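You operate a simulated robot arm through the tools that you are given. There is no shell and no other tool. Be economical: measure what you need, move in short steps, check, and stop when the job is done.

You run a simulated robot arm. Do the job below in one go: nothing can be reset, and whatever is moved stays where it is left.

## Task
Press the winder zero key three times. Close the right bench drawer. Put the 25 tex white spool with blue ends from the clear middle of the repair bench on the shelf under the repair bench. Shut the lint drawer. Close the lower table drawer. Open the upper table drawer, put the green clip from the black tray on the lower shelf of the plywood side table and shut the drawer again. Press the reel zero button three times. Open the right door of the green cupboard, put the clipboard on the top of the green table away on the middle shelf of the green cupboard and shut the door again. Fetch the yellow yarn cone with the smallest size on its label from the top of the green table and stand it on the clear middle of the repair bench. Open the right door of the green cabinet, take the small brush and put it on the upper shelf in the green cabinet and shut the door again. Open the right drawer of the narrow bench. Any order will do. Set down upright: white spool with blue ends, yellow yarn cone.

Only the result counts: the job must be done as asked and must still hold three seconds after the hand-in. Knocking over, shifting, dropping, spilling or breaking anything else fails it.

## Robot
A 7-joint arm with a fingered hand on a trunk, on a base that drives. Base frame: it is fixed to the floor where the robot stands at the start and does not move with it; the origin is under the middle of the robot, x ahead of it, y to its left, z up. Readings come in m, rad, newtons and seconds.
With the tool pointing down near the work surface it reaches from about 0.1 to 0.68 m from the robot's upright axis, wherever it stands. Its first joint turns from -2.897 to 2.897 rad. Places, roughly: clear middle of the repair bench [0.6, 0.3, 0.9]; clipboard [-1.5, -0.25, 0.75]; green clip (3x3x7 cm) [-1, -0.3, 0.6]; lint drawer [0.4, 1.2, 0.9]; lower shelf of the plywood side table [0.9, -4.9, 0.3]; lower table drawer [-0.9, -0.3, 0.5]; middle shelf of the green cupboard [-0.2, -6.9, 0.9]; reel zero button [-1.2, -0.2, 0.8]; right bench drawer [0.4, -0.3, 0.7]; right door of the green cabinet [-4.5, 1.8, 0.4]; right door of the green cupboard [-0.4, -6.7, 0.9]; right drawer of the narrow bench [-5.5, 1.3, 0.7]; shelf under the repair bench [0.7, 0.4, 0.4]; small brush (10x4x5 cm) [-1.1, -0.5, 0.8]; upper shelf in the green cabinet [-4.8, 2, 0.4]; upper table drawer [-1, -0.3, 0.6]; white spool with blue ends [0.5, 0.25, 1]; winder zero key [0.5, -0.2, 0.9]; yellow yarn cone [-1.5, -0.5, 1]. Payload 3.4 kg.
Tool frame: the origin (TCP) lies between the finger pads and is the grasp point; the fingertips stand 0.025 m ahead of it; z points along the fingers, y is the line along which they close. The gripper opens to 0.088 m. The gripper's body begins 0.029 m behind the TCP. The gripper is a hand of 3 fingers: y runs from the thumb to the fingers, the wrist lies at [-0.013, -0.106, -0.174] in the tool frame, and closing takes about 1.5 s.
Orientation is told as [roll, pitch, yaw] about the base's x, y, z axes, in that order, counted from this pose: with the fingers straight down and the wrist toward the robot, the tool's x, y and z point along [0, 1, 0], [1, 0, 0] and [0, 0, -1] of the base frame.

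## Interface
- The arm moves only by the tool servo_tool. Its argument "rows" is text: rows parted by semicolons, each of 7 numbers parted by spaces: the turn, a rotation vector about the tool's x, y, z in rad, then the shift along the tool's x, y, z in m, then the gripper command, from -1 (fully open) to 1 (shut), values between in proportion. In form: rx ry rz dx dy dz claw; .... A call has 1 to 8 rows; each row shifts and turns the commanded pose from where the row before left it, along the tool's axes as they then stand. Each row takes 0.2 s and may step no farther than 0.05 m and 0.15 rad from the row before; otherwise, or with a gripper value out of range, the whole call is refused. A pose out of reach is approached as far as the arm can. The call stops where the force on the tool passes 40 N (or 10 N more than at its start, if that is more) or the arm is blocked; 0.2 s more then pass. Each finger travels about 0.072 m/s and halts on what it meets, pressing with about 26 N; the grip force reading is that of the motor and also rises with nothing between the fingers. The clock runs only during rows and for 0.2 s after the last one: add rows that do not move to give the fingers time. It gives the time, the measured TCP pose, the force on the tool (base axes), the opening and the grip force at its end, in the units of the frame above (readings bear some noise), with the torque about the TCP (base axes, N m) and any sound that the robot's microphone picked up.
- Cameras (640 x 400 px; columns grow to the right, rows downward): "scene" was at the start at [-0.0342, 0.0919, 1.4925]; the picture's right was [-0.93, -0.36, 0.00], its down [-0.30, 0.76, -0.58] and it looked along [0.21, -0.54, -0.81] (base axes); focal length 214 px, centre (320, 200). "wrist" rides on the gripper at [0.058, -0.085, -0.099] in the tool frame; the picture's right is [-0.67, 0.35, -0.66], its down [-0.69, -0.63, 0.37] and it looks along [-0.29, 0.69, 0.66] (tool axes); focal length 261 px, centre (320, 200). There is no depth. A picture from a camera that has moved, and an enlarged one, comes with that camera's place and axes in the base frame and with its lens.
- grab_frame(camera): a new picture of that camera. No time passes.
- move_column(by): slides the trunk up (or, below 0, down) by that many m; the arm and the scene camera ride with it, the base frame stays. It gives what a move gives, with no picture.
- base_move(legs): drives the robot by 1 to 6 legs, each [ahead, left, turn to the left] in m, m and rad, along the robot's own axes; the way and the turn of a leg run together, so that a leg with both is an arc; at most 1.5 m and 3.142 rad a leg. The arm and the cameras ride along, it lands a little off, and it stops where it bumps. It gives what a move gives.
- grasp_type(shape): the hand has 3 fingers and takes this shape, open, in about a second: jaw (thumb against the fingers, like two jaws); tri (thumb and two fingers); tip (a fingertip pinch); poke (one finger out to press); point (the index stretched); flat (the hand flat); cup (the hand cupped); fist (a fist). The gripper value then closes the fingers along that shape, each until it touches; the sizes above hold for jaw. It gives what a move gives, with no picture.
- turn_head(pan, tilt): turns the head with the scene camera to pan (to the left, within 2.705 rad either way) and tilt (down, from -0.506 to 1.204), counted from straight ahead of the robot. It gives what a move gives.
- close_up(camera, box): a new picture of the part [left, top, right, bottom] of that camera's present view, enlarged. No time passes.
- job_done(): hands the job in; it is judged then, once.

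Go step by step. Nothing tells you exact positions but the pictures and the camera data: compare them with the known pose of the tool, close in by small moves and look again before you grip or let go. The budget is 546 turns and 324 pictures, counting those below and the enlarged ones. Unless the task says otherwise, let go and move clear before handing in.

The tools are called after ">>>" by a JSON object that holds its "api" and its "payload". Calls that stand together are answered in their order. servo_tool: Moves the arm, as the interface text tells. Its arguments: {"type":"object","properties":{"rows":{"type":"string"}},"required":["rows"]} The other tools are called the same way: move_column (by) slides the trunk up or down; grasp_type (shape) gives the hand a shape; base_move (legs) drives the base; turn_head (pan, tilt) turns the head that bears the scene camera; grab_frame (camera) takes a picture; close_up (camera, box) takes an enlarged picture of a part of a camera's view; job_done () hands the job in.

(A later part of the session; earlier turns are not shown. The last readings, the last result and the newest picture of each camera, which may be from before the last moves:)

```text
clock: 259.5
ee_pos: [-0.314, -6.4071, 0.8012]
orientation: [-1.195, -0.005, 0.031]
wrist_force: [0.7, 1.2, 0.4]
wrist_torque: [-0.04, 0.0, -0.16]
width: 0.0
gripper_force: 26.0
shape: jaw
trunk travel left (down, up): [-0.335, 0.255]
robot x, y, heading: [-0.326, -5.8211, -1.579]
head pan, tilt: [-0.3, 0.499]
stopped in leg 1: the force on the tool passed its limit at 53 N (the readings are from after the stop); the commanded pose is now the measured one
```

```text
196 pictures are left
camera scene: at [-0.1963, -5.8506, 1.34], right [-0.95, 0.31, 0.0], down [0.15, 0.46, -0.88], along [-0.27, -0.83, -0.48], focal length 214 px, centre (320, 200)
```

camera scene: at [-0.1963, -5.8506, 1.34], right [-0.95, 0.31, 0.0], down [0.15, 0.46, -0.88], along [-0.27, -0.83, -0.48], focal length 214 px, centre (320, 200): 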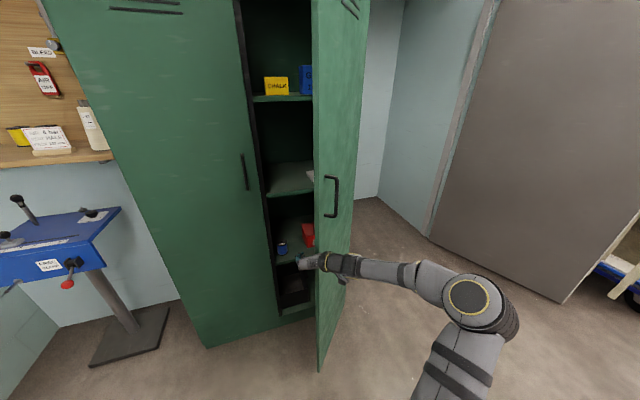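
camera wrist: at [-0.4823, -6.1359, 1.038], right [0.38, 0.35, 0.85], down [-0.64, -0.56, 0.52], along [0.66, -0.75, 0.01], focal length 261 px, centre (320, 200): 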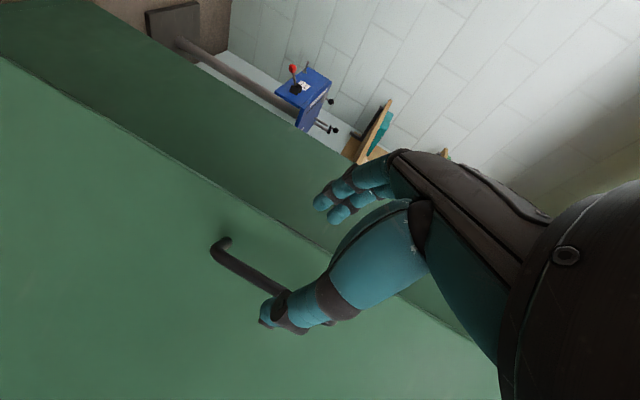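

>>> {"api": "servo_tool", "payload": {"rows": "0 0 0 0 -0.01 0 1;0 0 0 0 -0.01 0 1;0 0 0 0 -0.01 0 1;0 0 0 0 -0.01 0 1;0 0 0 0 -0.01 0 1"}}

>>> {"api": "grab_frame", "payload": {"camera": "wrist"}}

>>> {"api": "close_up", "payload": {"camera": "scene", "box": [240, 150, 440, 300]}}

```text
clock: 260.0
ee_pos: [-0.3181, -6.4031, 0.8012]
orientation: [-1.193, -0.009, 0.05]
wrist_force: [7.7, 8.3, 0.4]
wrist_torque: [-0.17, -0.04, -0.58]
width: 0.0001
gripper_force: 26.0
shape: jaw
trunk travel left (down, up): [-0.335, 0.255]
robot x, y, heading: [-0.3266, -5.8248, -1.583]
head pan, tilt: [-0.3, 0.499]
stopped in row 2: the force on the tool passed its limit at 46 N (the readings are from after the stop); the commanded pose is now the measured one
```

```text
195 pictures are left
camera wrist: at [-0.4072, -6.2942, 0.7848], right [0.32, 0.38, 0.87], down [-0.6, -0.62, 0.5], along [0.73, -0.68, 0.03], focal length 261 px, centre (320, 200)
```

wrist: 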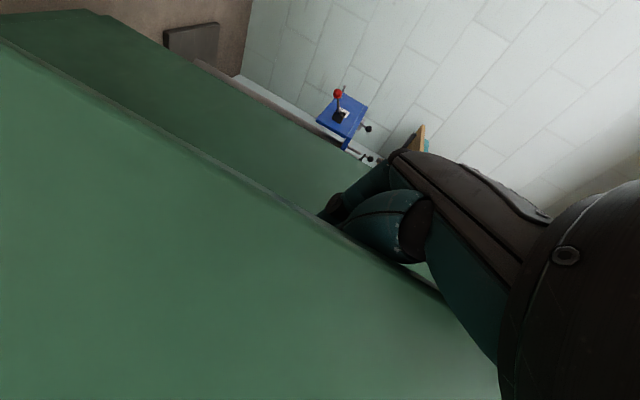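

```text
2.67 times, centred on (340, 225) of scene
camera zoom: at [-0.195, -5.8488, 1.3401], right [-0.95, 0.31, 0.0], down [0.15, 0.45, -0.88], along [-0.27, -0.84, -0.48], focal length 572 px, centre (267, 133)
```

zoom: 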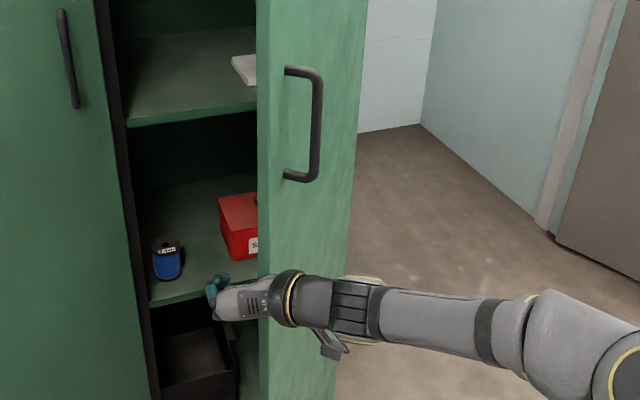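

>>> {"api": "base_move", "payload": {"legs": [[0, 0.08, 0], [-0.25, 0.05, 0]]}}

>>> {"api": "turn_head", "payload": {"pan": -0.2, "tilt": 0.45}}

>>> {"api": "grab_frame", "payload": {"camera": "scene"}}

>>> {"api": "close_up", "payload": {"camera": "scene", "box": [240, 100, 400, 260]}}

```text
clock: 262.6
ee_pos: [-0.1881, -6.1497, 0.8011]
orientation: [-1.194, -0.008, 0.044]
wrist_force: [0.4, 0.2, 0.2]
wrist_torque: [-0.02, 0.05, -0.01]
width: 0.0
gripper_force: 26.0
shape: jaw
trunk travel left (down, up): [-0.335, 0.255]
robot x, y, heading: [-0.195, -5.5637, -1.586]
head pan, tilt: [-0.3, 0.499]
```

```text
clock: 263.2
ee_pos: [-0.1876, -6.1491, 0.8001]
orientation: [-1.192, -0.008, 0.044]
wrist_force: [-0.1, 0.6, -0.1]
wrist_torque: [0.02, 0.01, -0.02]
width: 0.0
gripper_force: 25.8
shape: jaw
trunk travel left (down, up): [-0.335, 0.255]
robot x, y, heading: [-0.1945, -5.5677, -1.585]
head pan, tilt: [-0.201, 0.45]
```

```text
193 pictures are left
camera scene: at [-0.0552, -5.599, 1.3445], right [-0.98, 0.21, 0.0], down [0.09, 0.43, -0.9], along [-0.19, -0.88, -0.44], focal length 214 px, centre (320, 200)
```

scene: 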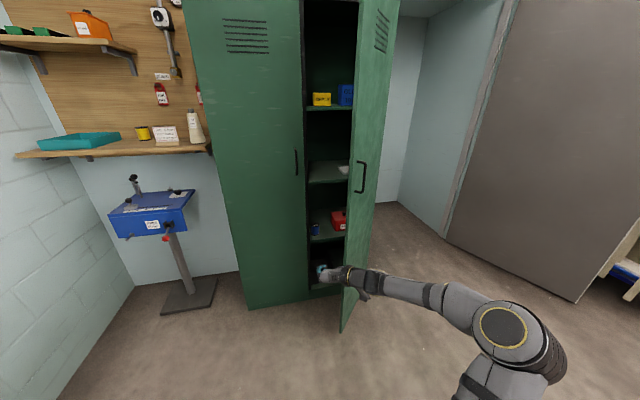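

```text
2.50 times, centred on (320, 180) of scene
camera zoom: at [-0.0552, -5.599, 1.3445], right [-0.98, 0.21, 0.0], down [0.09, 0.43, -0.9], along [-0.19, -0.88, -0.44], focal length 536 px, centre (320, 250)
```

zoom: 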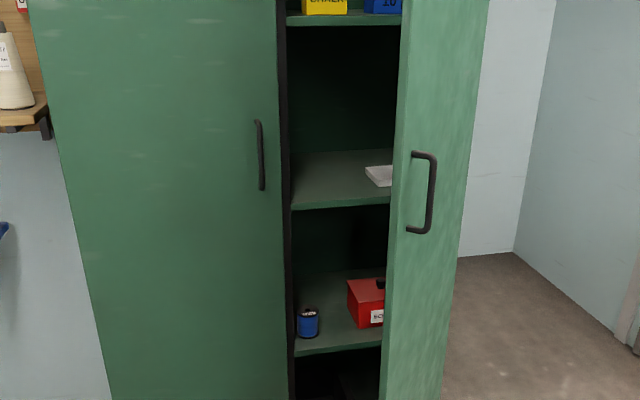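

Door is open about 50° (its apparent limit), leaving roughly 0.3 m of clear way to the middle shelf (z≈0.915). Now I return north to the green table.

>>> {"api": "base_move", "payload": {"legs": [[-1.1, 0.13, 0], [-1.45, 0, 0.01], [-1.45, -0.05, 0]]}}

>>> {"api": "turn_head", "payload": {"pan": -2.6, "tilt": 0.5}}

>>> {"api": "grab_frame", "payload": {"camera": "scene"}}

```text
clock: 282.3
ee_pos: [0.0278, -2.1909, 0.8005]
orientation: [-1.191, -0.008, -0.008]
wrist_force: [0.7, -0.3, 0.8]
wrist_torque: [0.0, 0.0, -0.01]
width: 0.0
gripper_force: 26.1
shape: jaw
trunk travel left (down, up): [-0.335, 0.255]
robot x, y, heading: [0.0547, -1.6118, -1.633]
head pan, tilt: [-0.201, 0.45]
```

```text
clock: 284.5
ee_pos: [0.028, -2.1916, 0.8005]
orientation: [-1.193, -0.009, -0.007]
wrist_force: [-0.3, -0.1, 0.5]
wrist_torque: [0.02, 0.0, -0.01]
width: 0.0
gripper_force: 25.7
shape: jaw
trunk travel left (down, up): [-0.335, 0.255]
robot x, y, heading: [0.0493, -1.6089, -1.635]
head pan, tilt: [-2.601, 0.499]
```

```text
191 pictures are left
camera scene: at [0.1705, -1.4784, 1.34], right [0.89, 0.46, 0.0], down [0.22, -0.43, -0.88], along [-0.4, 0.78, -0.48], focal length 214 px, centre (320, 200)
```

scene: 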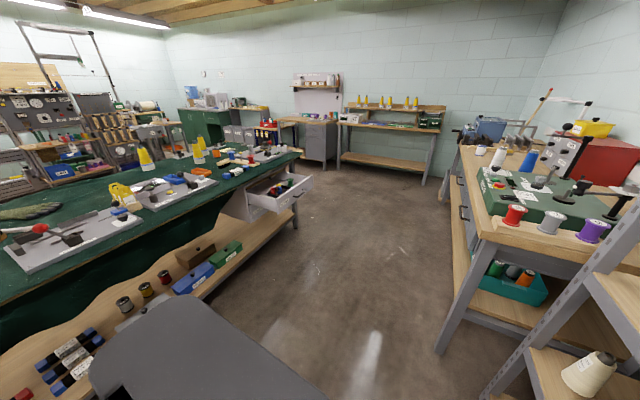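

>>> {"api": "base_move", "payload": {"legs": [[-1.3, -0.33, 0.06]]}}

>>> {"api": "base_move", "payload": {"legs": [[0, 0, -1.57]]}}

>>> {"api": "turn_head", "payload": {"pan": 0, "tilt": 0.75}}

>>> {"api": "grab_frame", "payload": {"camera": "scene"}}

```text
clock: 291.3
ee_pos: [-0.2193, -0.8626, 0.8007]
orientation: [-1.191, -0.008, 0.049]
wrist_force: [0.2, 0.3, 0.4]
wrist_torque: [0.02, -0.02, -0.03]
width: 0.0002
gripper_force: 25.6
shape: jaw
trunk travel left (down, up): [-0.335, 0.255]
robot x, y, heading: [-0.2343, -0.2791, -1.584]
head pan, tilt: [-2.601, 0.499]
```

```text
clock: 295.6
ee_pos: [-0.808, -0.2851, 0.8008]
orientation: [-1.19, -0.008, -1.532]
wrist_force: [0.9, 0.1, 0.8]
wrist_torque: [0.0, -0.02, 0.03]
width: 0.0
gripper_force: 26.1
shape: jaw
trunk travel left (down, up): [-0.335, 0.255]
robot x, y, heading: [-0.2306, -0.2785, 3.119]
head pan, tilt: [-2.601, 0.499]
```

```text
clock: 297.9
ee_pos: [-0.8084, -0.286, 0.8001]
orientation: [-1.193, -0.008, -1.531]
wrist_force: [0.0, -0.5, 0.6]
wrist_torque: [0.0, 0.0, -0.02]
width: 0.0
gripper_force: 25.6
shape: jaw
trunk travel left (down, up): [-0.335, 0.255]
robot x, y, heading: [-0.2308, -0.2826, 3.124]
head pan, tilt: [0.0, 0.75]
```

```text
190 pictures are left
camera scene: at [-0.2546, -0.4376, 1.3181], right [0.02, 1.0, 0.0], down [0.68, -0.01, -0.73], along [-0.73, 0.01, -0.68], focal length 214 px, centre (320, 200)
```

scene: 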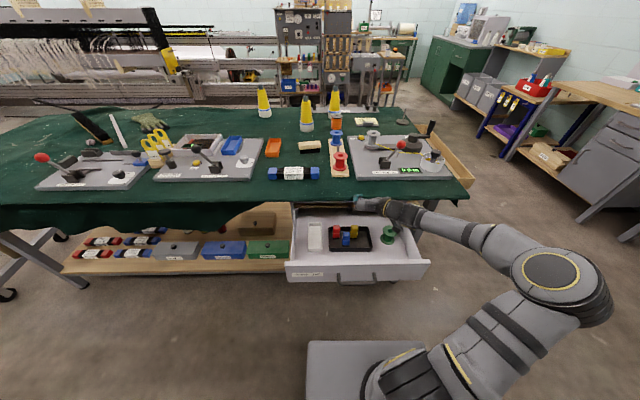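

>>> {"api": "base_move", "payload": {"legs": [[-0.2, -0.09, 0.02]]}}

>>> {"api": "servo_tool", "payload": {"rows": "0 0 0 0.0146 0 -0.0372 1;0 0 0 0.0146 0 -0.0372 1;0 0 0 0.0073 0 -0.0186 1"}}

>>> {"api": "move_column", "payload": {"by": -0.13}}

>>> {"api": "grab_frame", "payload": {"camera": "scene"}}

>>> {"api": "grab_frame", "payload": {"camera": "wrist"}}

```text
clock: 299.5
ee_pos: [-0.6196, -0.2116, 0.8001]
orientation: [-1.192, -0.009, -1.503]
wrist_force: [-0.2, 0.8, 0.0]
wrist_torque: [0.01, 0.0, 0.01]
width: 0.0
gripper_force: 26.0
shape: jaw
trunk travel left (down, up): [-0.335, 0.255]
robot x, y, heading: [-0.0362, -0.1903, -3.133]
head pan, tilt: [0.0, 0.75]
```

```text
clock: 300.3
ee_pos: [-0.5201, -0.2038, 0.8018]
orientation: [-1.192, -0.01, -1.503]
wrist_force: [-0.1, -0.5, -0.3]
wrist_torque: [-0.03, -0.03, -0.01]
width: 0.0
gripper_force: 25.8
shape: jaw
trunk travel left (down, up): [-0.335, 0.255]
robot x, y, heading: [-0.0403, -0.1929, -3.13]
head pan, tilt: [0.0, 0.75]
```

```text
clock: 301.9
ee_pos: [-0.5203, -0.2045, 0.6721]
orientation: [-1.192, -0.009, -1.504]
wrist_force: [-0.7, 0.2, 0.1]
wrist_torque: [-0.02, -0.02, -0.02]
width: 0.0001
gripper_force: 25.8
shape: jaw
trunk travel left (down, up): [-0.205, 0.385]
robot x, y, heading: [-0.0406, -0.1918, -3.13]
head pan, tilt: [0.0, 0.75]
```

```text
189 pictures are left
camera scene: at [-0.0609, -0.3485, 1.1881], right [-0.01, 1.0, 0.0], down [0.68, 0.01, -0.73], along [-0.73, -0.01, -0.68], focal length 214 px, centre (320, 200)
```

scene: 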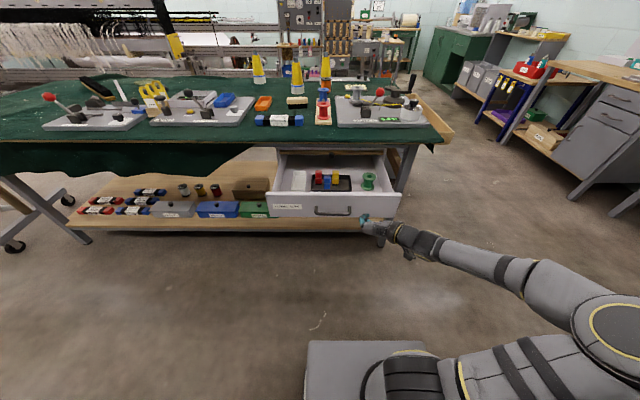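

```text
188 pictures are left
camera wrist: at [-0.4121, -0.1127, 0.6559], right [0.38, -0.32, 0.87], down [-0.63, 0.59, 0.5], along [-0.67, -0.74, 0.03], focal length 261 px, centre (320, 200)
```

wrist: 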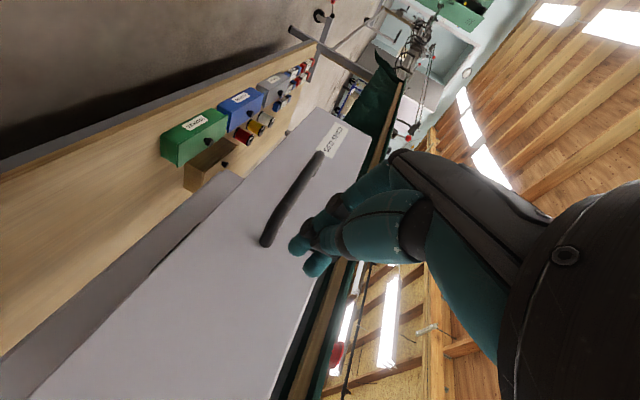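

>>> {"api": "base_move", "payload": {"legs": [[0, -0.05, 0]]}}

>>> {"api": "move_column", "payload": {"by": -0.03}}

>>> {"api": "base_move", "payload": {"legs": [[0.15, 0, 0]]}}

>>> {"api": "grab_frame", "payload": {"camera": "scene"}}

```text
clock: 302.8
ee_pos: [-0.5209, -0.1538, 0.6719]
orientation: [-1.193, -0.008, -1.501]
wrist_force: [0.2, -0.2, -0.3]
wrist_torque: [0.01, -0.01, 0.01]
width: 0.0002
gripper_force: 26.3
shape: jaw
trunk travel left (down, up): [-0.205, 0.385]
robot x, y, heading: [-0.0394, -0.1453, -3.131]
head pan, tilt: [0.0, 0.75]
```

```text
clock: 303.6
ee_pos: [-0.5194, -0.1542, 0.6425]
orientation: [-1.193, -0.009, -1.502]
wrist_force: [-1.4, -0.1, 0.0]
wrist_torque: [0.0, -0.03, -0.02]
width: 0.0
gripper_force: 26.7
shape: jaw
trunk travel left (down, up): [-0.175, 0.415]
robot x, y, heading: [-0.0392, -0.1389, -3.13]
head pan, tilt: [0.0, 0.75]
```

```text
clock: 304.9
ee_pos: [-0.6692, -0.1571, 0.642]
orientation: [-1.192, -0.007, -1.5]
wrist_force: [-0.3, 0.8, 1.3]
wrist_torque: [0.01, 0.0, 0.04]
width: 0.0
gripper_force: 26.0
shape: jaw
trunk travel left (down, up): [-0.175, 0.415]
robot x, y, heading: [-0.1881, -0.1428, -3.128]
head pan, tilt: [0.0, 0.75]
```

```text
187 pictures are left
camera scene: at [-0.21, -0.3, 1.1581], right [-0.01, 1.0, 0.0], down [0.68, 0.01, -0.73], along [-0.73, -0.01, -0.68], focal length 214 px, centre (320, 200)
```

scene: 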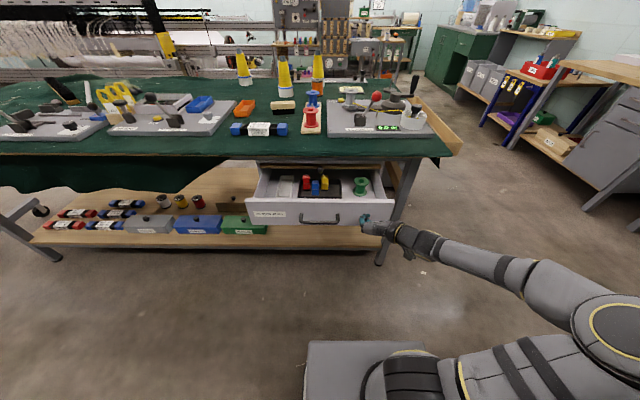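

>>> {"api": "base_move", "payload": {"legs": [[0.13, 0, 0]]}}

>>> {"api": "servo_tool", "payload": {"rows": "0 0 0 -0.0073 0 0.0186 1;0 0 0 -0.0037 0 0.0093 1;0 0 0 -0.0037 0 0.0093 1;0 0 0 -0.0037 0 0.0093 1;0 0 0 -0.0037 0 0.0093 1"}}

>>> {"api": "grab_frame", "payload": {"camera": "scene"}}

```text
clock: 306.2
ee_pos: [-0.7969, -0.1582, 0.6431]
orientation: [-1.193, -0.01, -1.5]
wrist_force: [1.1, -0.2, 0.8]
wrist_torque: [0.01, -0.02, 0.02]
width: 0.0
gripper_force: 26.1
shape: jaw
trunk travel left (down, up): [-0.175, 0.415]
robot x, y, heading: [-0.3135, -0.1484, -3.126]
head pan, tilt: [0.0, 0.75]
```

```text
clock: 307.3
ee_pos: [-0.8441, -0.1657, 0.6403]
orientation: [-1.187, -0.012, -1.49]
wrist_force: [18.2, -0.1, 4.7]
wrist_torque: [0.06, 0.07, -0.11]
width: 0.0
gripper_force: 26.3
shape: jaw
trunk travel left (down, up): [-0.175, 0.415]
robot x, y, heading: [-0.3143, -0.1417, -3.131]
head pan, tilt: [0.0, 0.75]
stopped in row 5: the force on the tool passed its limit at 55 N (the readings are from after the stop); the commanded pose is now the measured one
```

```text
186 pictures are left
camera scene: at [-0.3345, -0.3016, 1.1582], right [-0.01, 1.0, 0.0], down [0.68, 0.01, -0.73], along [-0.73, -0.01, -0.68], focal length 214 px, centre (320, 200)
```

scene: 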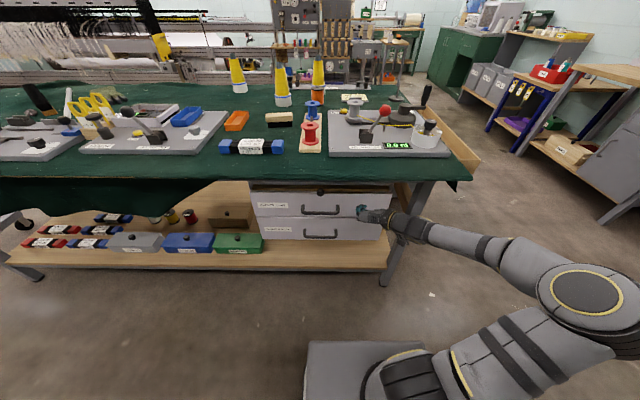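

Both table drawers are shut. Next, I go round the north end to the table's rear side to read the cone labels and reach the clipboard and the reel.

>>> {"api": "servo_tool", "payload": {"rows": "0 0 0 0.0146 0 -0.0372 1;0 0 0 0.0146 0 -0.0372 1;0 0 0 0.0146 0 -0.0372 1"}}

>>> {"api": "base_move", "payload": {"legs": [[-0.12, 0, -0.01], [0, -1.2, 0], [1.4, 0, 0]]}}

>>> {"api": "move_column", "payload": {"by": 0.35}}

>>> {"api": "turn_head", "payload": {"pan": 0.7, "tilt": 0.5}}

>>> {"api": "grab_frame", "payload": {"camera": "scene"}}

```text
clock: 308.1
ee_pos: [-0.7258, -0.1529, 0.6389]
orientation: [-1.185, -0.011, -1.488]
wrist_force: [-0.3, 0.0, -0.4]
wrist_torque: [-0.01, 0.02, 0.0]
width: 0.0001
gripper_force: 25.7
shape: jaw
trunk travel left (down, up): [-0.175, 0.415]
robot x, y, heading: [-0.3146, -0.1443, -3.13]
head pan, tilt: [0.0, 0.75]
```

```text
clock: 321.3
ee_pos: [-1.9313, 1.0335, 0.6386]
orientation: [-1.186, -0.011, -1.478]
wrist_force: [-1.1, 0.5, 0.2]
wrist_torque: [0.02, -0.01, -0.03]
width: 0.0001
gripper_force: 26.0
shape: jaw
trunk travel left (down, up): [-0.175, 0.415]
robot x, y, heading: [-1.5188, 1.0493, -3.119]
head pan, tilt: [0.0, 0.75]
```

```text
clock: 324.8
ee_pos: [-1.93, 1.0339, 0.9883]
orientation: [-1.185, -0.014, -1.479]
wrist_force: [-0.3, 0.1, 0.2]
wrist_torque: [0.0, 0.02, 0.02]
width: 0.0
gripper_force: 25.6
shape: jaw
trunk travel left (down, up): [-0.525, 0.065]
robot x, y, heading: [-1.5166, 1.0409, -3.124]
head pan, tilt: [0.0, 0.75]
```

```text
clock: 325.8
ee_pos: [-1.9288, 1.0328, 0.9884]
orientation: [-1.186, -0.011, -1.479]
wrist_force: [0.0, -1.0, -0.1]
wrist_torque: [0.03, -0.03, -0.01]
width: 0.0
gripper_force: 25.6
shape: jaw
trunk travel left (down, up): [-0.525, 0.065]
robot x, y, heading: [-1.516, 1.0458, -3.121]
head pan, tilt: [0.7, 0.499]
```

```text
185 pictures are left
camera scene: at [-1.5229, 0.831, 1.53], right [-0.66, 0.75, 0.0], down [0.36, 0.32, -0.88], along [-0.66, -0.58, -0.48], focal length 214 px, centre (320, 200)
```

scene: 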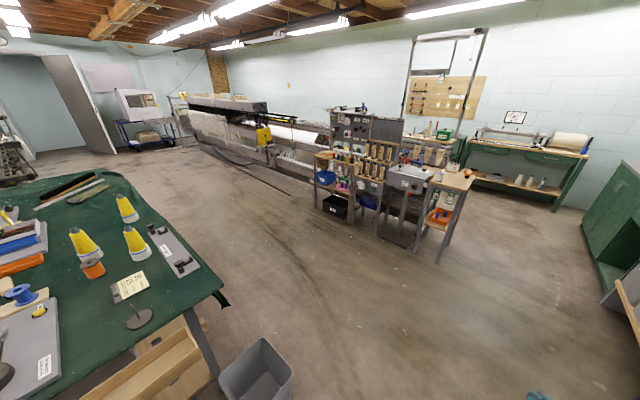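

>>> {"api": "base_move", "payload": {"legs": [[0.8, 0, 0], [0, 1.3, -0.02], [0, 0, 3.13]]}}

>>> {"api": "turn_head", "payload": {"pan": 0, "tilt": 0.75}}

>>> {"api": "grab_frame", "payload": {"camera": "scene"}}

```text
clock: 343.3
ee_pos: [-1.8554, -0.3289, 0.9892]
orientation: [-1.186, -0.014, 1.54]
wrist_force: [0.0, -0.4, 0.4]
wrist_torque: [0.05, 0.01, 0.01]
width: 0.0
gripper_force: 25.9
shape: jaw
trunk travel left (down, up): [-0.525, 0.065]
robot x, y, heading: [-2.2645, -0.2906, -0.104]
head pan, tilt: [0.7, 0.499]
```

```text
clock: 344.4
ee_pos: [-1.8545, -0.329, 0.9893]
orientation: [-1.184, -0.012, 1.541]
wrist_force: [-0.1, 0.5, -0.4]
wrist_torque: [-0.01, 0.01, -0.02]
width: 0.0002
gripper_force: 26.2
shape: jaw
trunk travel left (down, up): [-0.525, 0.065]
robot x, y, heading: [-2.268, -0.2883, -0.105]
head pan, tilt: [0.0, 0.75]
```

```text
184 pictures are left
camera scene: at [-2.2287, -0.1335, 1.5081], right [-0.1, -1.0, 0.0], down [-0.68, 0.07, -0.73], along [0.73, -0.07, -0.68], focal length 214 px, centre (320, 200)
```

scene: 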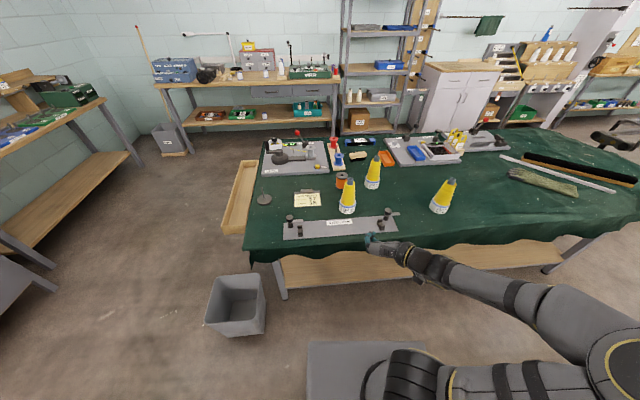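

>>> {"api": "base_move", "payload": {"legs": [[0, 0, 0.104]]}}

>>> {"api": "close_up", "payload": {"camera": "scene", "box": [320, 160, 480, 260]}}

>>> {"api": "close_up", "payload": {"camera": "scene", "box": [230, 140, 390, 250]}}

```text
clock: 345.3
ee_pos: [-1.8541, -0.2863, 0.99]
orientation: [-1.185, -0.012, 1.642]
wrist_force: [0.1, -0.6, -0.8]
wrist_torque: [0.0, 0.01, 0.03]
width: 0.0001
gripper_force: 25.5
shape: jaw
trunk travel left (down, up): [-0.525, 0.065]
robot x, y, heading: [-2.2631, -0.2912, 0.006]
head pan, tilt: [0.0, 0.75]
```

```text
4.00 times, centred on (400, 210) of scene
camera zoom: at [-2.2448, -0.1304, 1.5081], right [0.0, -1.0, 0.0], down [-0.68, 0.0, -0.73], along [0.73, 0.0, -0.68], focal length 858 px, centre (0, 160)
```

zoom: 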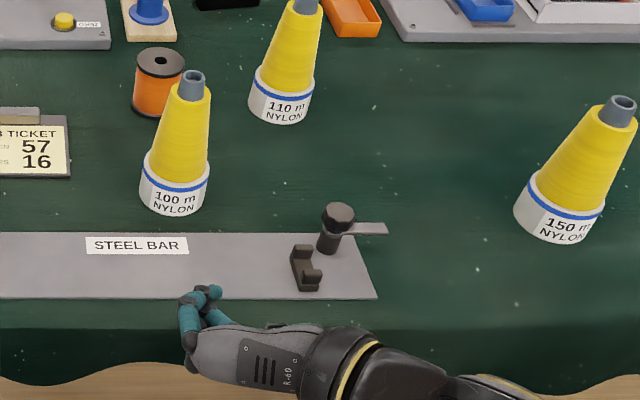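

```text
3.64 times, centred on (310, 195) of scene
camera zoom: at [-2.2448, -0.1304, 1.5081], right [0.0, -1.0, 0.0], down [-0.68, 0.0, -0.73], along [0.73, 0.0, -0.68], focal length 780 px, centre (356, 218)
```

zoom: 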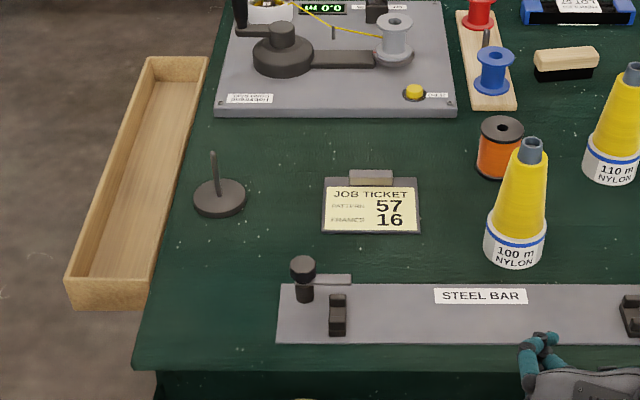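

The 100 m cone is the smallest. I bring the hand to the tool-down pose to inspect the clipboard, near [-1.46, -0.147, 0.795].

>>> {"api": "servo_tool", "payload": {"rows": "0 0.148 0 0 0 0 -1;0 0.148 0 0 0 0 -1;0 0.148 0 0 0 0 -1;0 0.148 0 0 0 0 -1;0 0.148 0 0 0 0 -1;0 0.148 0 0 0 0 -1;0 0.148 0 0 0 0 -1;0 0.148 0 0 0 0 -1"}}

>>> {"api": "servo_tool", "payload": {"rows": "0 0 0.15 0 0 0 -1;0 0 0.15 0 0 0 -1;0 0 0.15 0 0 0 -1;0 0 0.15 0 0 0 -1;0 0 0.15 0 0 0 -1;0 0 0.15 0 0 0 -1;0 0 0.15 0 0 0 -1;0 0 0.15 0 0 0 -1"}}

>>> {"api": "servo_tool", "payload": {"rows": "0 0 0.15 0 0 -0.03 -1;0 0 0.15 0 0 -0.03 -1;0 0 0.14 0 0 -0.03 -1"}}

>>> {"api": "base_move", "payload": {"legs": [[0.2, 0.12, 0]]}}

>>> {"api": "grab_frame", "payload": {"camera": "wrist"}}

```text
clock: 347.1
ee_pos: [-1.8537, -0.2871, 0.9898]
orientation: [0.002, -0.012, 1.641]
wrist_force: [0.0, -1.2, -0.3]
wrist_torque: [-0.03, 0.0, -0.01]
width: 0.0878
gripper_force: 0.0
shape: jaw
trunk travel left (down, up): [-0.525, 0.065]
robot x, y, heading: [-2.2637, -0.293, 0.002]
head pan, tilt: [0.0, 0.75]
```

```text
clock: 348.9
ee_pos: [-1.8527, -0.286, 0.9895]
orientation: [0.01, -0.006, 0.439]
wrist_force: [-0.5, 0.3, 0.1]
wrist_torque: [-0.04, 0.01, -0.02]
width: 0.0876
gripper_force: 0.1
shape: jaw
trunk travel left (down, up): [-0.525, 0.065]
robot x, y, heading: [-2.2627, -0.2908, 0.0]
head pan, tilt: [0.0, 0.75]
```

```text
clock: 349.7
ee_pos: [-1.8554, -0.2855, 1.0781]
orientation: [0.011, 0.0, 0.003]
wrist_force: [0.2, -0.1, -0.2]
wrist_torque: [0.01, -0.05, -0.05]
width: 0.0876
gripper_force: 0.1
shape: jaw
trunk travel left (down, up): [-0.525, 0.065]
robot x, y, heading: [-2.2635, -0.2895, 0.007]
head pan, tilt: [0.0, 0.75]
```

```text
clock: 351.4
ee_pos: [-1.6639, -0.1701, 1.0787]
orientation: [0.013, 0.0, -0.002]
wrist_force: [0.1, 1.1, 0.1]
wrist_torque: [0.02, -0.02, -0.03]
width: 0.0875
gripper_force: 0.1
shape: jaw
trunk travel left (down, up): [-0.525, 0.065]
robot x, y, heading: [-2.0753, -0.1681, -0.001]
head pan, tilt: [0.0, 0.75]
```

```text
181 pictures are left
camera wrist: at [-1.7479, -0.1127, 1.1806], right [0.35, -0.68, 0.65], down [-0.63, -0.68, -0.37], along [0.69, -0.28, -0.66], focal length 261 px, centre (320, 200)
```

wrist: 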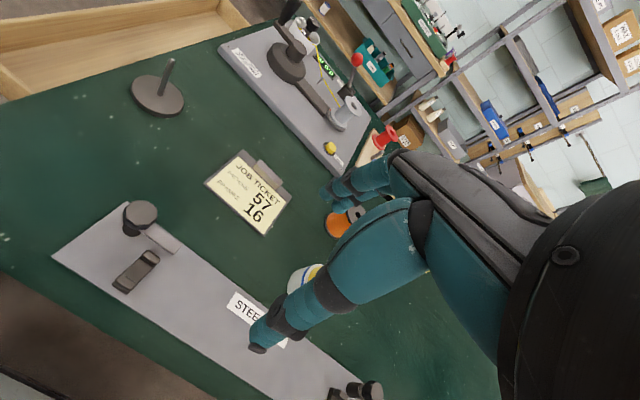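

>>> {"api": "servo_tool", "payload": {"rows": "0 0 0 0.03 0.03 0 -1;0 0 0 0.0 0.04 0 -1"}}

>>> {"api": "grab_frame", "payload": {"camera": "wrist"}}

>>> {"api": "close_up", "payload": {"camera": "wrist", "box": [130, 130, 330, 290]}}

>>> {"api": "close_up", "payload": {"camera": "scene", "box": [260, 150, 420, 250]}}

```text
clock: 352.0
ee_pos: [-1.591, -0.139, 1.079]
orientation: [0.014, 0.001, -0.003]
wrist_force: [-0.4, -0.5, -0.1]
wrist_torque: [-0.04, 0.01, -0.03]
width: 0.0878
gripper_force: 0.1
shape: jaw
trunk travel left (down, up): [-0.525, 0.065]
robot x, y, heading: [-2.0733, -0.1699, -0.0]
head pan, tilt: [0.0, 0.75]
```

```text
180 pictures are left
camera wrist: at [-1.6764, -0.0838, 1.1794], right [0.35, -0.68, 0.65], down [-0.63, -0.68, -0.38], along [0.69, -0.28, -0.66], focal length 261 px, centre (320, 200)
```

wrist: 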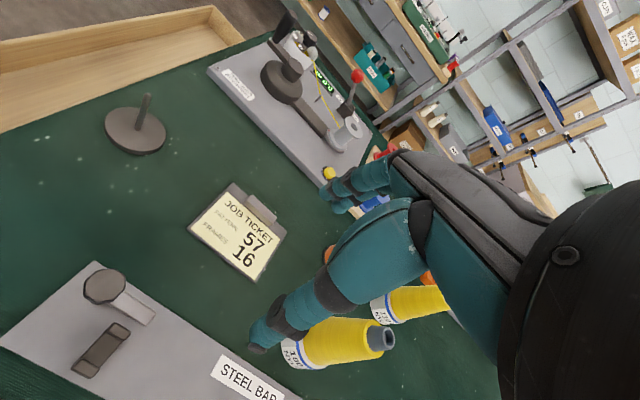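

```text
2.50 times, centred on (230, 210) of wrist
camera zoom: at [-1.6764, -0.0838, 1.1794], right [0.35, -0.68, 0.65], down [-0.63, -0.68, -0.38], along [0.69, -0.28, -0.66], focal length 652 px, centre (545, 175)
```

zoom: 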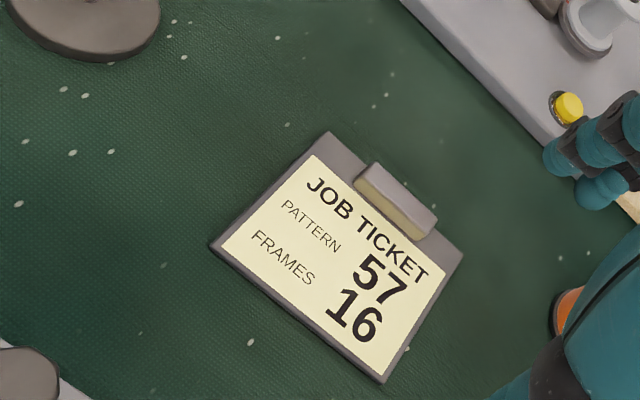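

```text
4.00 times, centred on (340, 200) of scene
camera zoom: at [-2.0518, -0.0104, 1.508], right [0.0, -1.0, 0.0], down [-0.68, 0.0, -0.73], along [0.73, 0.0, -0.68], focal length 858 px, centre (240, 200)
```

zoom: 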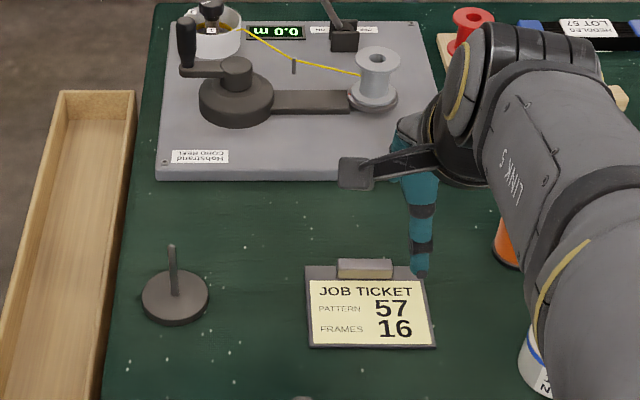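

>>> {"api": "servo_tool", "payload": {"rows": "0 0 0 -0.004 0.043 0 -0.3;0 0 0 -0.004 0.043 0 -0.3;0 0 0 0 0.043 0.02 -0.3;0 0 0 0 0.042 0.025 -0.3;0 0 0 0 0 0.05 -0.3"}}

>>> {"api": "grab_frame", "payload": {"camera": "wrist"}}

>>> {"api": "close_up", "payload": {"camera": "scene", "box": [260, 150, 420, 250]}}

```text
clock: 353.2
ee_pos: [-1.4225, -0.1442, 0.985]
orientation: [0.014, 0.001, -0.001]
wrist_force: [-0.4, 1.0, -0.2]
wrist_torque: [-0.01, -0.04, 0.03]
width: 0.0576
gripper_force: 0.1
shape: jaw
trunk travel left (down, up): [-0.525, 0.065]
robot x, y, heading: [-2.0764, -0.1692, -0.002]
head pan, tilt: [0.0, 0.75]
```

```text
177 pictures are left
camera wrist: at [-1.5077, -0.0883, 1.0864], right [0.35, -0.68, 0.65], down [-0.63, -0.68, -0.37], along [0.69, -0.28, -0.66], focal length 261 px, centre (320, 200)
```

wrist: 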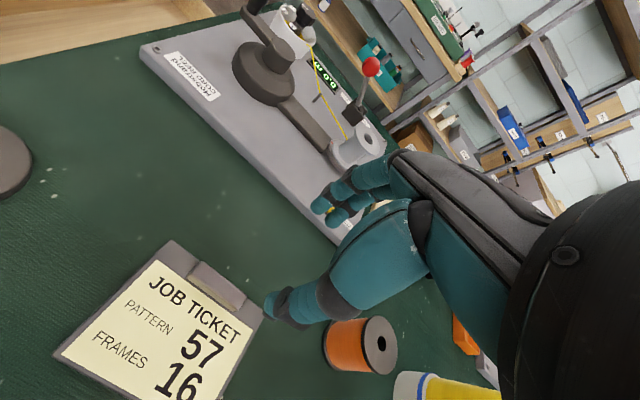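

```text
4.00 times, centred on (340, 200) of scene
camera zoom: at [-2.0521, -0.0109, 1.5081], right [0.0, -1.0, 0.0], down [-0.68, 0.0, -0.73], along [0.73, 0.0, -0.68], focal length 858 px, centre (240, 200)
```

zoom: 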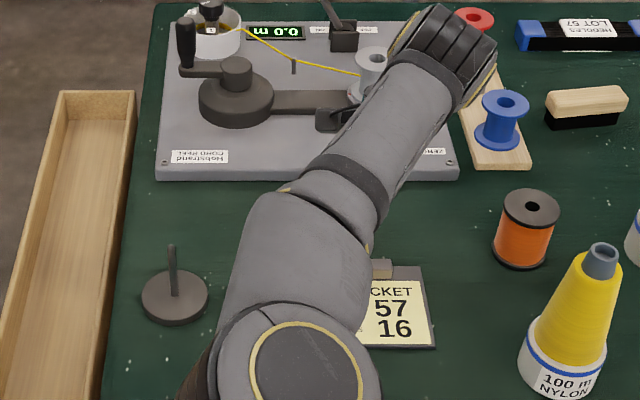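

>>> {"api": "servo_tool", "payload": {"rows": "0 0 0 -0.003 0.004 0.05 -0.3;0 0 0 0 0 0.05 -0.3;0 0 0 0 0 0.035 -0.3"}}

>>> {"api": "grab_frame", "payload": {"camera": "wrist"}}

```text
refused: row 1 steps farther than a row can; nothing moved
```

```text
175 pictures are left
camera wrist: at [-1.5077, -0.0883, 1.0864], right [0.35, -0.68, 0.65], down [-0.63, -0.68, -0.37], along [0.69, -0.28, -0.66], focal length 261 px, centre (320, 200)
```

wrist: 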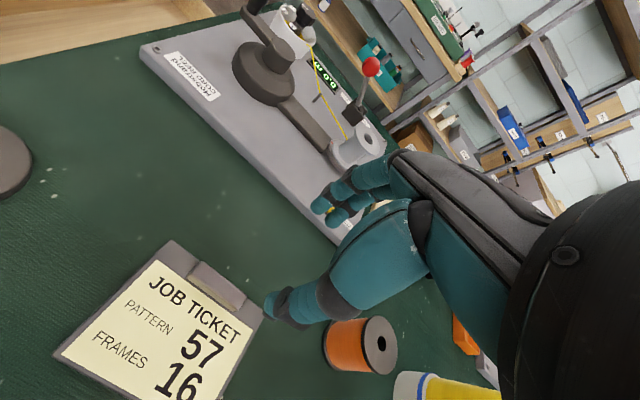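

>>> {"api": "servo_tool", "payload": {"rows": "0 0 0 -0.003 0.004 0.045 -0.3;0 0 0 0 0 0.05 -0.3;0 0 0 0 0 0.04 -0.3"}}

>>> {"api": "grab_frame", "payload": {"camera": "wrist"}}

```text
clock: 354.0
ee_pos: [-1.4168, -0.1489, 0.8529]
orientation: [0.012, -0.001, -0.002]
wrist_force: [-0.2, -0.2, -0.1]
wrist_torque: [0.01, 0.0, -0.02]
width: 0.0575
gripper_force: 0.0
shape: jaw
trunk travel left (down, up): [-0.525, 0.065]
robot x, y, heading: [-2.0798, -0.1706, 0.001]
head pan, tilt: [0.0, 0.75]
```

```text
174 pictures are left
camera wrist: at [-1.5023, -0.0934, 0.9539], right [0.35, -0.68, 0.65], down [-0.63, -0.68, -0.37], along [0.69, -0.28, -0.66], focal length 261 px, centre (320, 200)
```

wrist: 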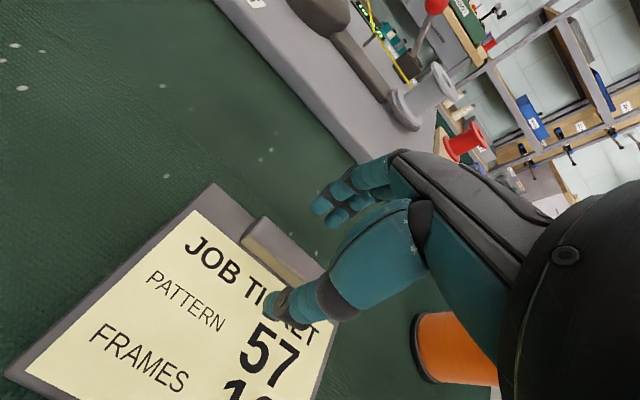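

>>> {"api": "servo_tool", "payload": {"rows": "0 0 0 0 0.003 0.012 -0.3;0 0 0 0 0 0.01 -0.3;0 0 0 0 0 0.005 -0.3;0 0 0 0 0 0 -0.3"}}

>>> {"api": "grab_frame", "payload": {"camera": "wrist"}}

```text
clock: 355.0
ee_pos: [-1.4148, -0.1464, 0.8294]
orientation: [0.013, -0.008, 0.001]
wrist_force: [3.0, -0.4, 40.9]
wrist_torque: [0.11, 1.48, -0.02]
width: 0.0554
gripper_force: 0.0
shape: jaw
trunk travel left (down, up): [-0.525, 0.065]
robot x, y, heading: [-2.0751, -0.1719, 0.001]
head pan, tilt: [0.0, 0.75]
```

```text
173 pictures are left
camera wrist: at [-1.5011, -0.0906, 0.9305], right [0.34, -0.68, 0.65], down [-0.63, -0.68, -0.38], along [0.7, -0.28, -0.66], focal length 261 px, centre (320, 200)
```

wrist: 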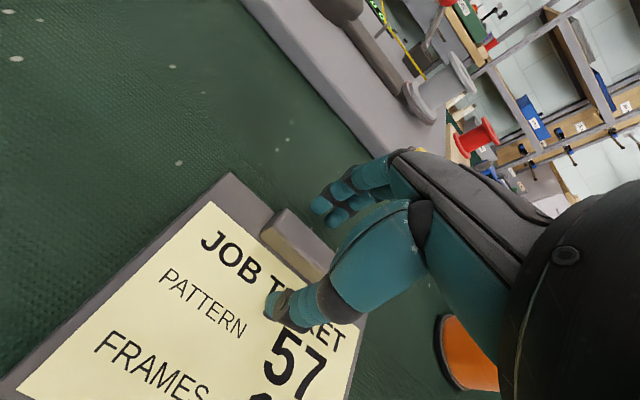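

>>> {"api": "servo_tool", "payload": {"rows": "0 0 0 0 0 -0.006 -0.3;0 0 0 0 0 0 0;0 0 0 0 0 0 0.4;0 0 0 0 0 0 1;0 0 0 0 0 0 1;0 0 0 0 0 0 1;0 0 0 0 0 0 1"}}

>>> {"api": "grab_frame", "payload": {"camera": "wrist"}}

```text
clock: 356.6
ee_pos: [-1.4143, -0.148, 0.8301]
orientation: [0.014, -0.002, -0.002]
wrist_force: [5.4, 0.7, 12.5]
wrist_torque: [-0.03, -0.09, 0.02]
width: 0.014
gripper_force: 25.8
shape: jaw
trunk travel left (down, up): [-0.525, 0.065]
robot x, y, heading: [-2.076, -0.1744, -0.003]
head pan, tilt: [0.0, 0.75]
```

```text
172 pictures are left
camera wrist: at [-1.5, -0.0913, 0.9318], right [0.35, -0.68, 0.65], down [-0.63, -0.68, -0.37], along [0.69, -0.28, -0.66], focal length 261 px, centre (320, 200)
```

wrist: 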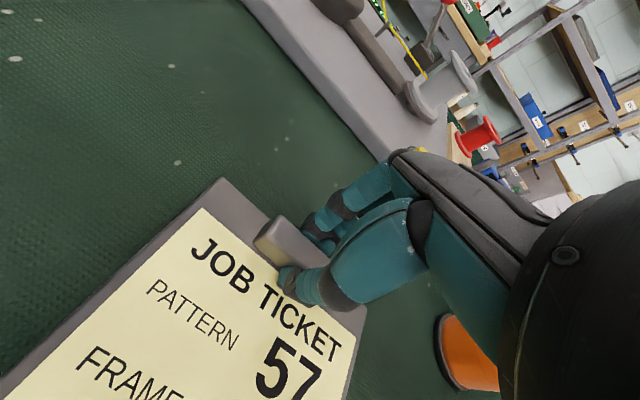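

Gripped on the clip (14 mm). Lift slowly.

>>> {"api": "servo_tool", "payload": {"rows": "0 0 0 0 0 -0.01 1;0 0 0 0 0 -0.02 1;0 0 0 0 0 -0.03 1;0 0 0 0 0 -0.04 1;0 0 0 0 0 -0.04 1"}}

>>> {"api": "grab_frame", "payload": {"camera": "wrist"}}

>>> {"api": "grab_frame", "payload": {"camera": "scene"}}

```text
clock: 357.8
ee_pos: [-1.4151, -0.151, 0.9672]
orientation: [0.013, 0.001, -0.001]
wrist_force: [-0.1, -0.7, -1.0]
wrist_torque: [0.01, -0.08, 0.0]
width: 0.0132
gripper_force: 26.3
shape: jaw
trunk travel left (down, up): [-0.525, 0.065]
robot x, y, heading: [-2.0764, -0.1668, 0.005]
head pan, tilt: [0.0, 0.75]
```

```text
171 pictures are left
camera wrist: at [-1.4985, -0.0947, 1.0693], right [0.35, -0.68, 0.65], down [-0.63, -0.68, -0.37], along [0.69, -0.28, -0.66], focal length 261 px, centre (320, 200)
```

wrist: 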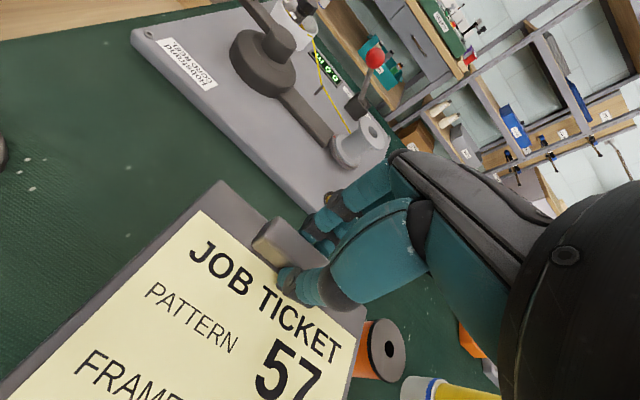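

```text
170 pictures are left
camera scene: at [-2.0525, -0.0107, 1.508], right [0.0, -1.0, 0.0], down [-0.68, 0.0, -0.73], along [0.73, 0.0, -0.68], focal length 214 px, centre (320, 200)
```

scene: 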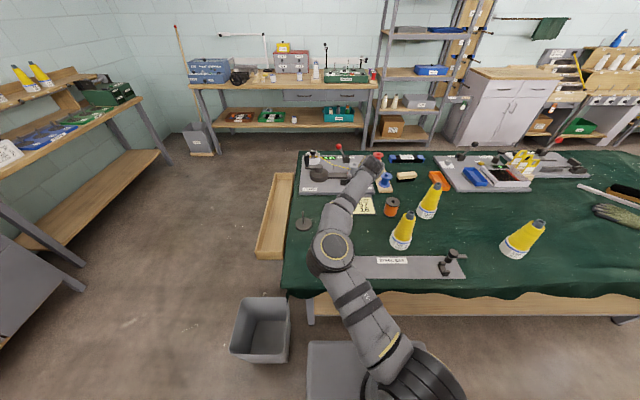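

>>> {"api": "servo_tool", "payload": {"rows": "0 0 0 0 0 -0.05 1;0 0 0 0 -0.02 -0.045 1;0 0 0 0 -0.03 -0.04 1;0 0 0 0 -0.045 0 1;0 0 0 0 -0.045 0 1;0 0 0 0 -0.045 0 1;0 0 0 0 -0.03 0 1"}}

>>> {"api": "base_move", "payload": {"legs": [[-0.25, 0, 0], [0, 1.25, 0], [1.4, 0, 0], [0.45, 0, 0], [0, 0, -1.57]]}}

>>> {"api": "turn_head", "payload": {"pan": 0, "tilt": 0.6}}

>>> {"api": "grab_frame", "payload": {"camera": "scene"}}

```text
clock: 359.4
ee_pos: [-1.6312, -0.1506, 1.1028]
orientation: [0.012, 0.0, -0.003]
wrist_force: [-0.3, 0.0, -0.9]
wrist_torque: [0.01, -0.03, 0.0]
width: 0.0135
gripper_force: 25.9
shape: jaw
trunk travel left (down, up): [-0.525, 0.065]
robot x, y, heading: [-2.0756, -0.1659, -0.001]
head pan, tilt: [0.0, 0.75]
```

```text
clock: 380.0
ee_pos: [-0.4553, 0.6087, 1.1043]
orientation: [0.012, 0.0, -1.607]
wrist_force: [0.8, -1.5, -1.1]
wrist_torque: [-0.02, -0.04, 0.02]
width: 0.0133
gripper_force: 26.0
shape: jaw
trunk travel left (down, up): [-0.525, 0.065]
robot x, y, heading: [-0.4626, 1.0533, -1.6]
head pan, tilt: [0.0, 0.75]
```

```text
clock: 380.7
ee_pos: [-0.4547, 0.6084, 1.1032]
orientation: [0.011, 0.0, -1.604]
wrist_force: [0.4, 0.3, -0.8]
wrist_torque: [-0.05, -0.01, 0.01]
width: 0.0134
gripper_force: 25.9
shape: jaw
trunk travel left (down, up): [-0.525, 0.065]
robot x, y, heading: [-0.4635, 1.0541, -1.599]
head pan, tilt: [0.0, 0.6]
```

```text
169 pictures are left
camera scene: at [-0.3045, 1.0216, 1.5209], right [-1.0, 0.03, 0.0], down [0.02, 0.57, -0.82], along [-0.03, -0.82, -0.57], focal length 214 px, centre (320, 200)
```

scene: 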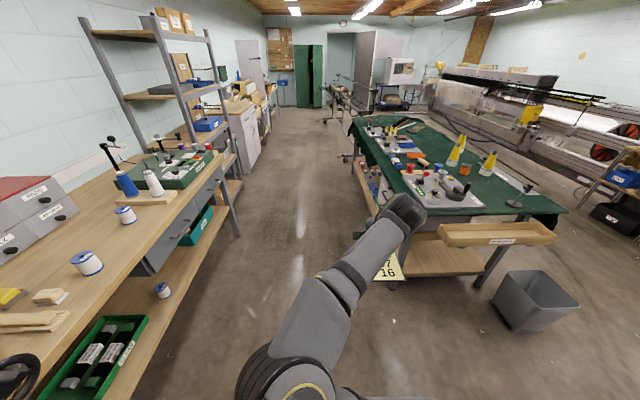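

>>> {"api": "base_move", "payload": {"legs": [[0.9, 0.24, 0.03], [1.4, 0.05, 0], [1.4, 0, 0]]}}

>>> {"api": "base_move", "payload": {"legs": [[1.4, 0.0, 0]]}}

```text
clock: 398.8
ee_pos: [-0.2006, -3.1069, 1.1036]
orientation: [0.014, -0.001, -1.576]
wrist_force: [0.2, 0.7, -1.0]
wrist_torque: [-0.03, -0.01, -0.03]
width: 0.0136
gripper_force: 25.6
shape: jaw
trunk travel left (down, up): [-0.525, 0.065]
robot x, y, heading: [-0.221, -2.66, -1.577]
head pan, tilt: [0.0, 0.6]
```

```text
clock: 405.7
ee_pos: [-0.2469, -4.4976, 1.1033]
orientation: [0.012, -0.001, -1.612]
wrist_force: [0.1, 0.0, -0.4]
wrist_torque: [-0.02, -0.04, 0.01]
width: 0.0134
gripper_force: 25.7
shape: jaw
trunk travel left (down, up): [-0.525, 0.065]
robot x, y, heading: [-0.2476, -4.0547, -1.608]
head pan, tilt: [0.0, 0.6]
```

>>> {"api": "base_move", "payload": {"legs": [[0, 0.2, 0.04], [1.35, 0.0, 0]]}}

>>> {"api": "turn_head", "payload": {"pan": -0.2, "tilt": 0.5}}

>>> {"api": "grab_frame", "payload": {"camera": "scene"}}

```text
clock: 413.5
ee_pos: [-0.0017, -5.8149, 1.1035]
orientation: [0.014, 0.0, -1.548]
wrist_force: [0.1, 0.0, -0.9]
wrist_torque: [-0.06, 0.01, 0.0]
width: 0.0135
gripper_force: 25.6
shape: jaw
trunk travel left (down, up): [-0.525, 0.065]
robot x, y, heading: [-0.0329, -5.3659, -1.547]
head pan, tilt: [0.0, 0.6]
```

```text
clock: 414.3
ee_pos: [-0.0011, -5.8127, 1.1031]
orientation: [0.012, 0.001, -1.548]
wrist_force: [0.6, 0.2, -0.3]
wrist_torque: [-0.04, -0.01, -0.01]
width: 0.0133
gripper_force: 26.5
shape: jaw
trunk travel left (down, up): [-0.525, 0.065]
robot x, y, heading: [-0.0317, -5.3691, -1.548]
head pan, tilt: [-0.201, 0.499]
```

```text
168 pictures are left
camera scene: at [0.1088, -5.3934, 1.53], right [-0.98, 0.18, 0.0], down [0.08, 0.47, -0.88], along [-0.15, -0.86, -0.48], focal length 214 px, centre (320, 200)
```

scene: 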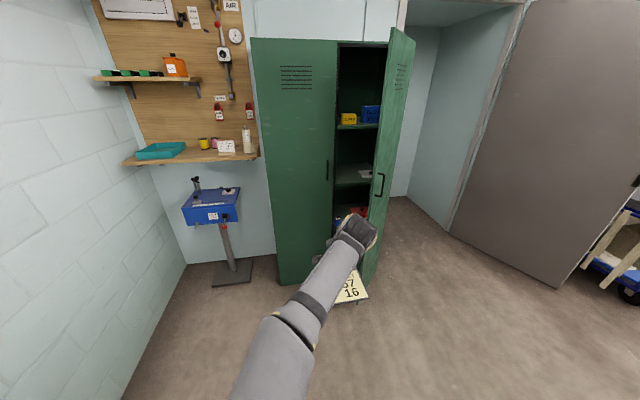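

>>> {"api": "base_move", "payload": {"legs": [[0, 0, -0.252], [0.6, 0, 0]]}}

>>> {"api": "grab_frame", "payload": {"camera": "scene"}}

>>> {"api": "grab_frame", "payload": {"camera": "wrist"}}

```text
clock: 418.5
ee_pos: [-0.2617, -6.3863, 1.1024]
orientation: [0.009, 0.001, -1.816]
wrist_force: [-0.1, -0.1, -0.5]
wrist_torque: [-0.04, 0.0, 0.0]
width: 0.0133
gripper_force: 26.3
shape: jaw
trunk travel left (down, up): [-0.525, 0.065]
robot x, y, heading: [-0.1691, -5.9489, -1.816]
head pan, tilt: [-0.201, 0.499]
```

```text
167 pictures are left
camera scene: at [-0.046, -6.0107, 1.53], right [-0.9, 0.43, 0.0], down [0.21, 0.43, -0.88], along [-0.38, -0.79, -0.48], focal length 214 px, centre (320, 200)
```

scene: 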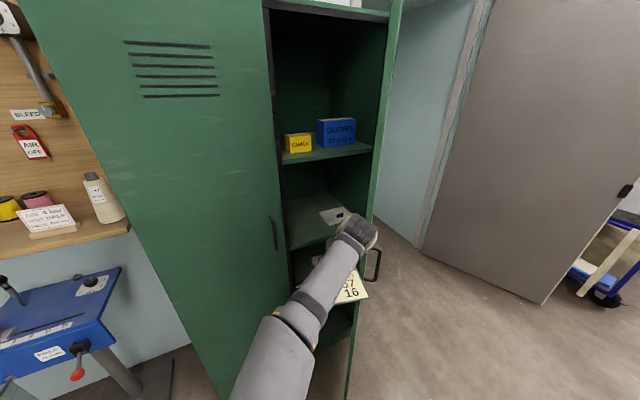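

```text
166 pictures are left
camera wrist: at [-0.1862, -6.3189, 1.2042], right [-0.74, -0.17, 0.65], down [-0.51, 0.78, -0.37], along [-0.44, -0.61, -0.66], focal length 261 px, centre (320, 200)
```

wrist: 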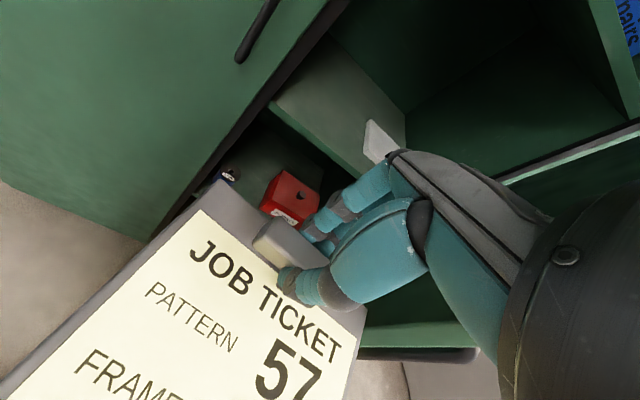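

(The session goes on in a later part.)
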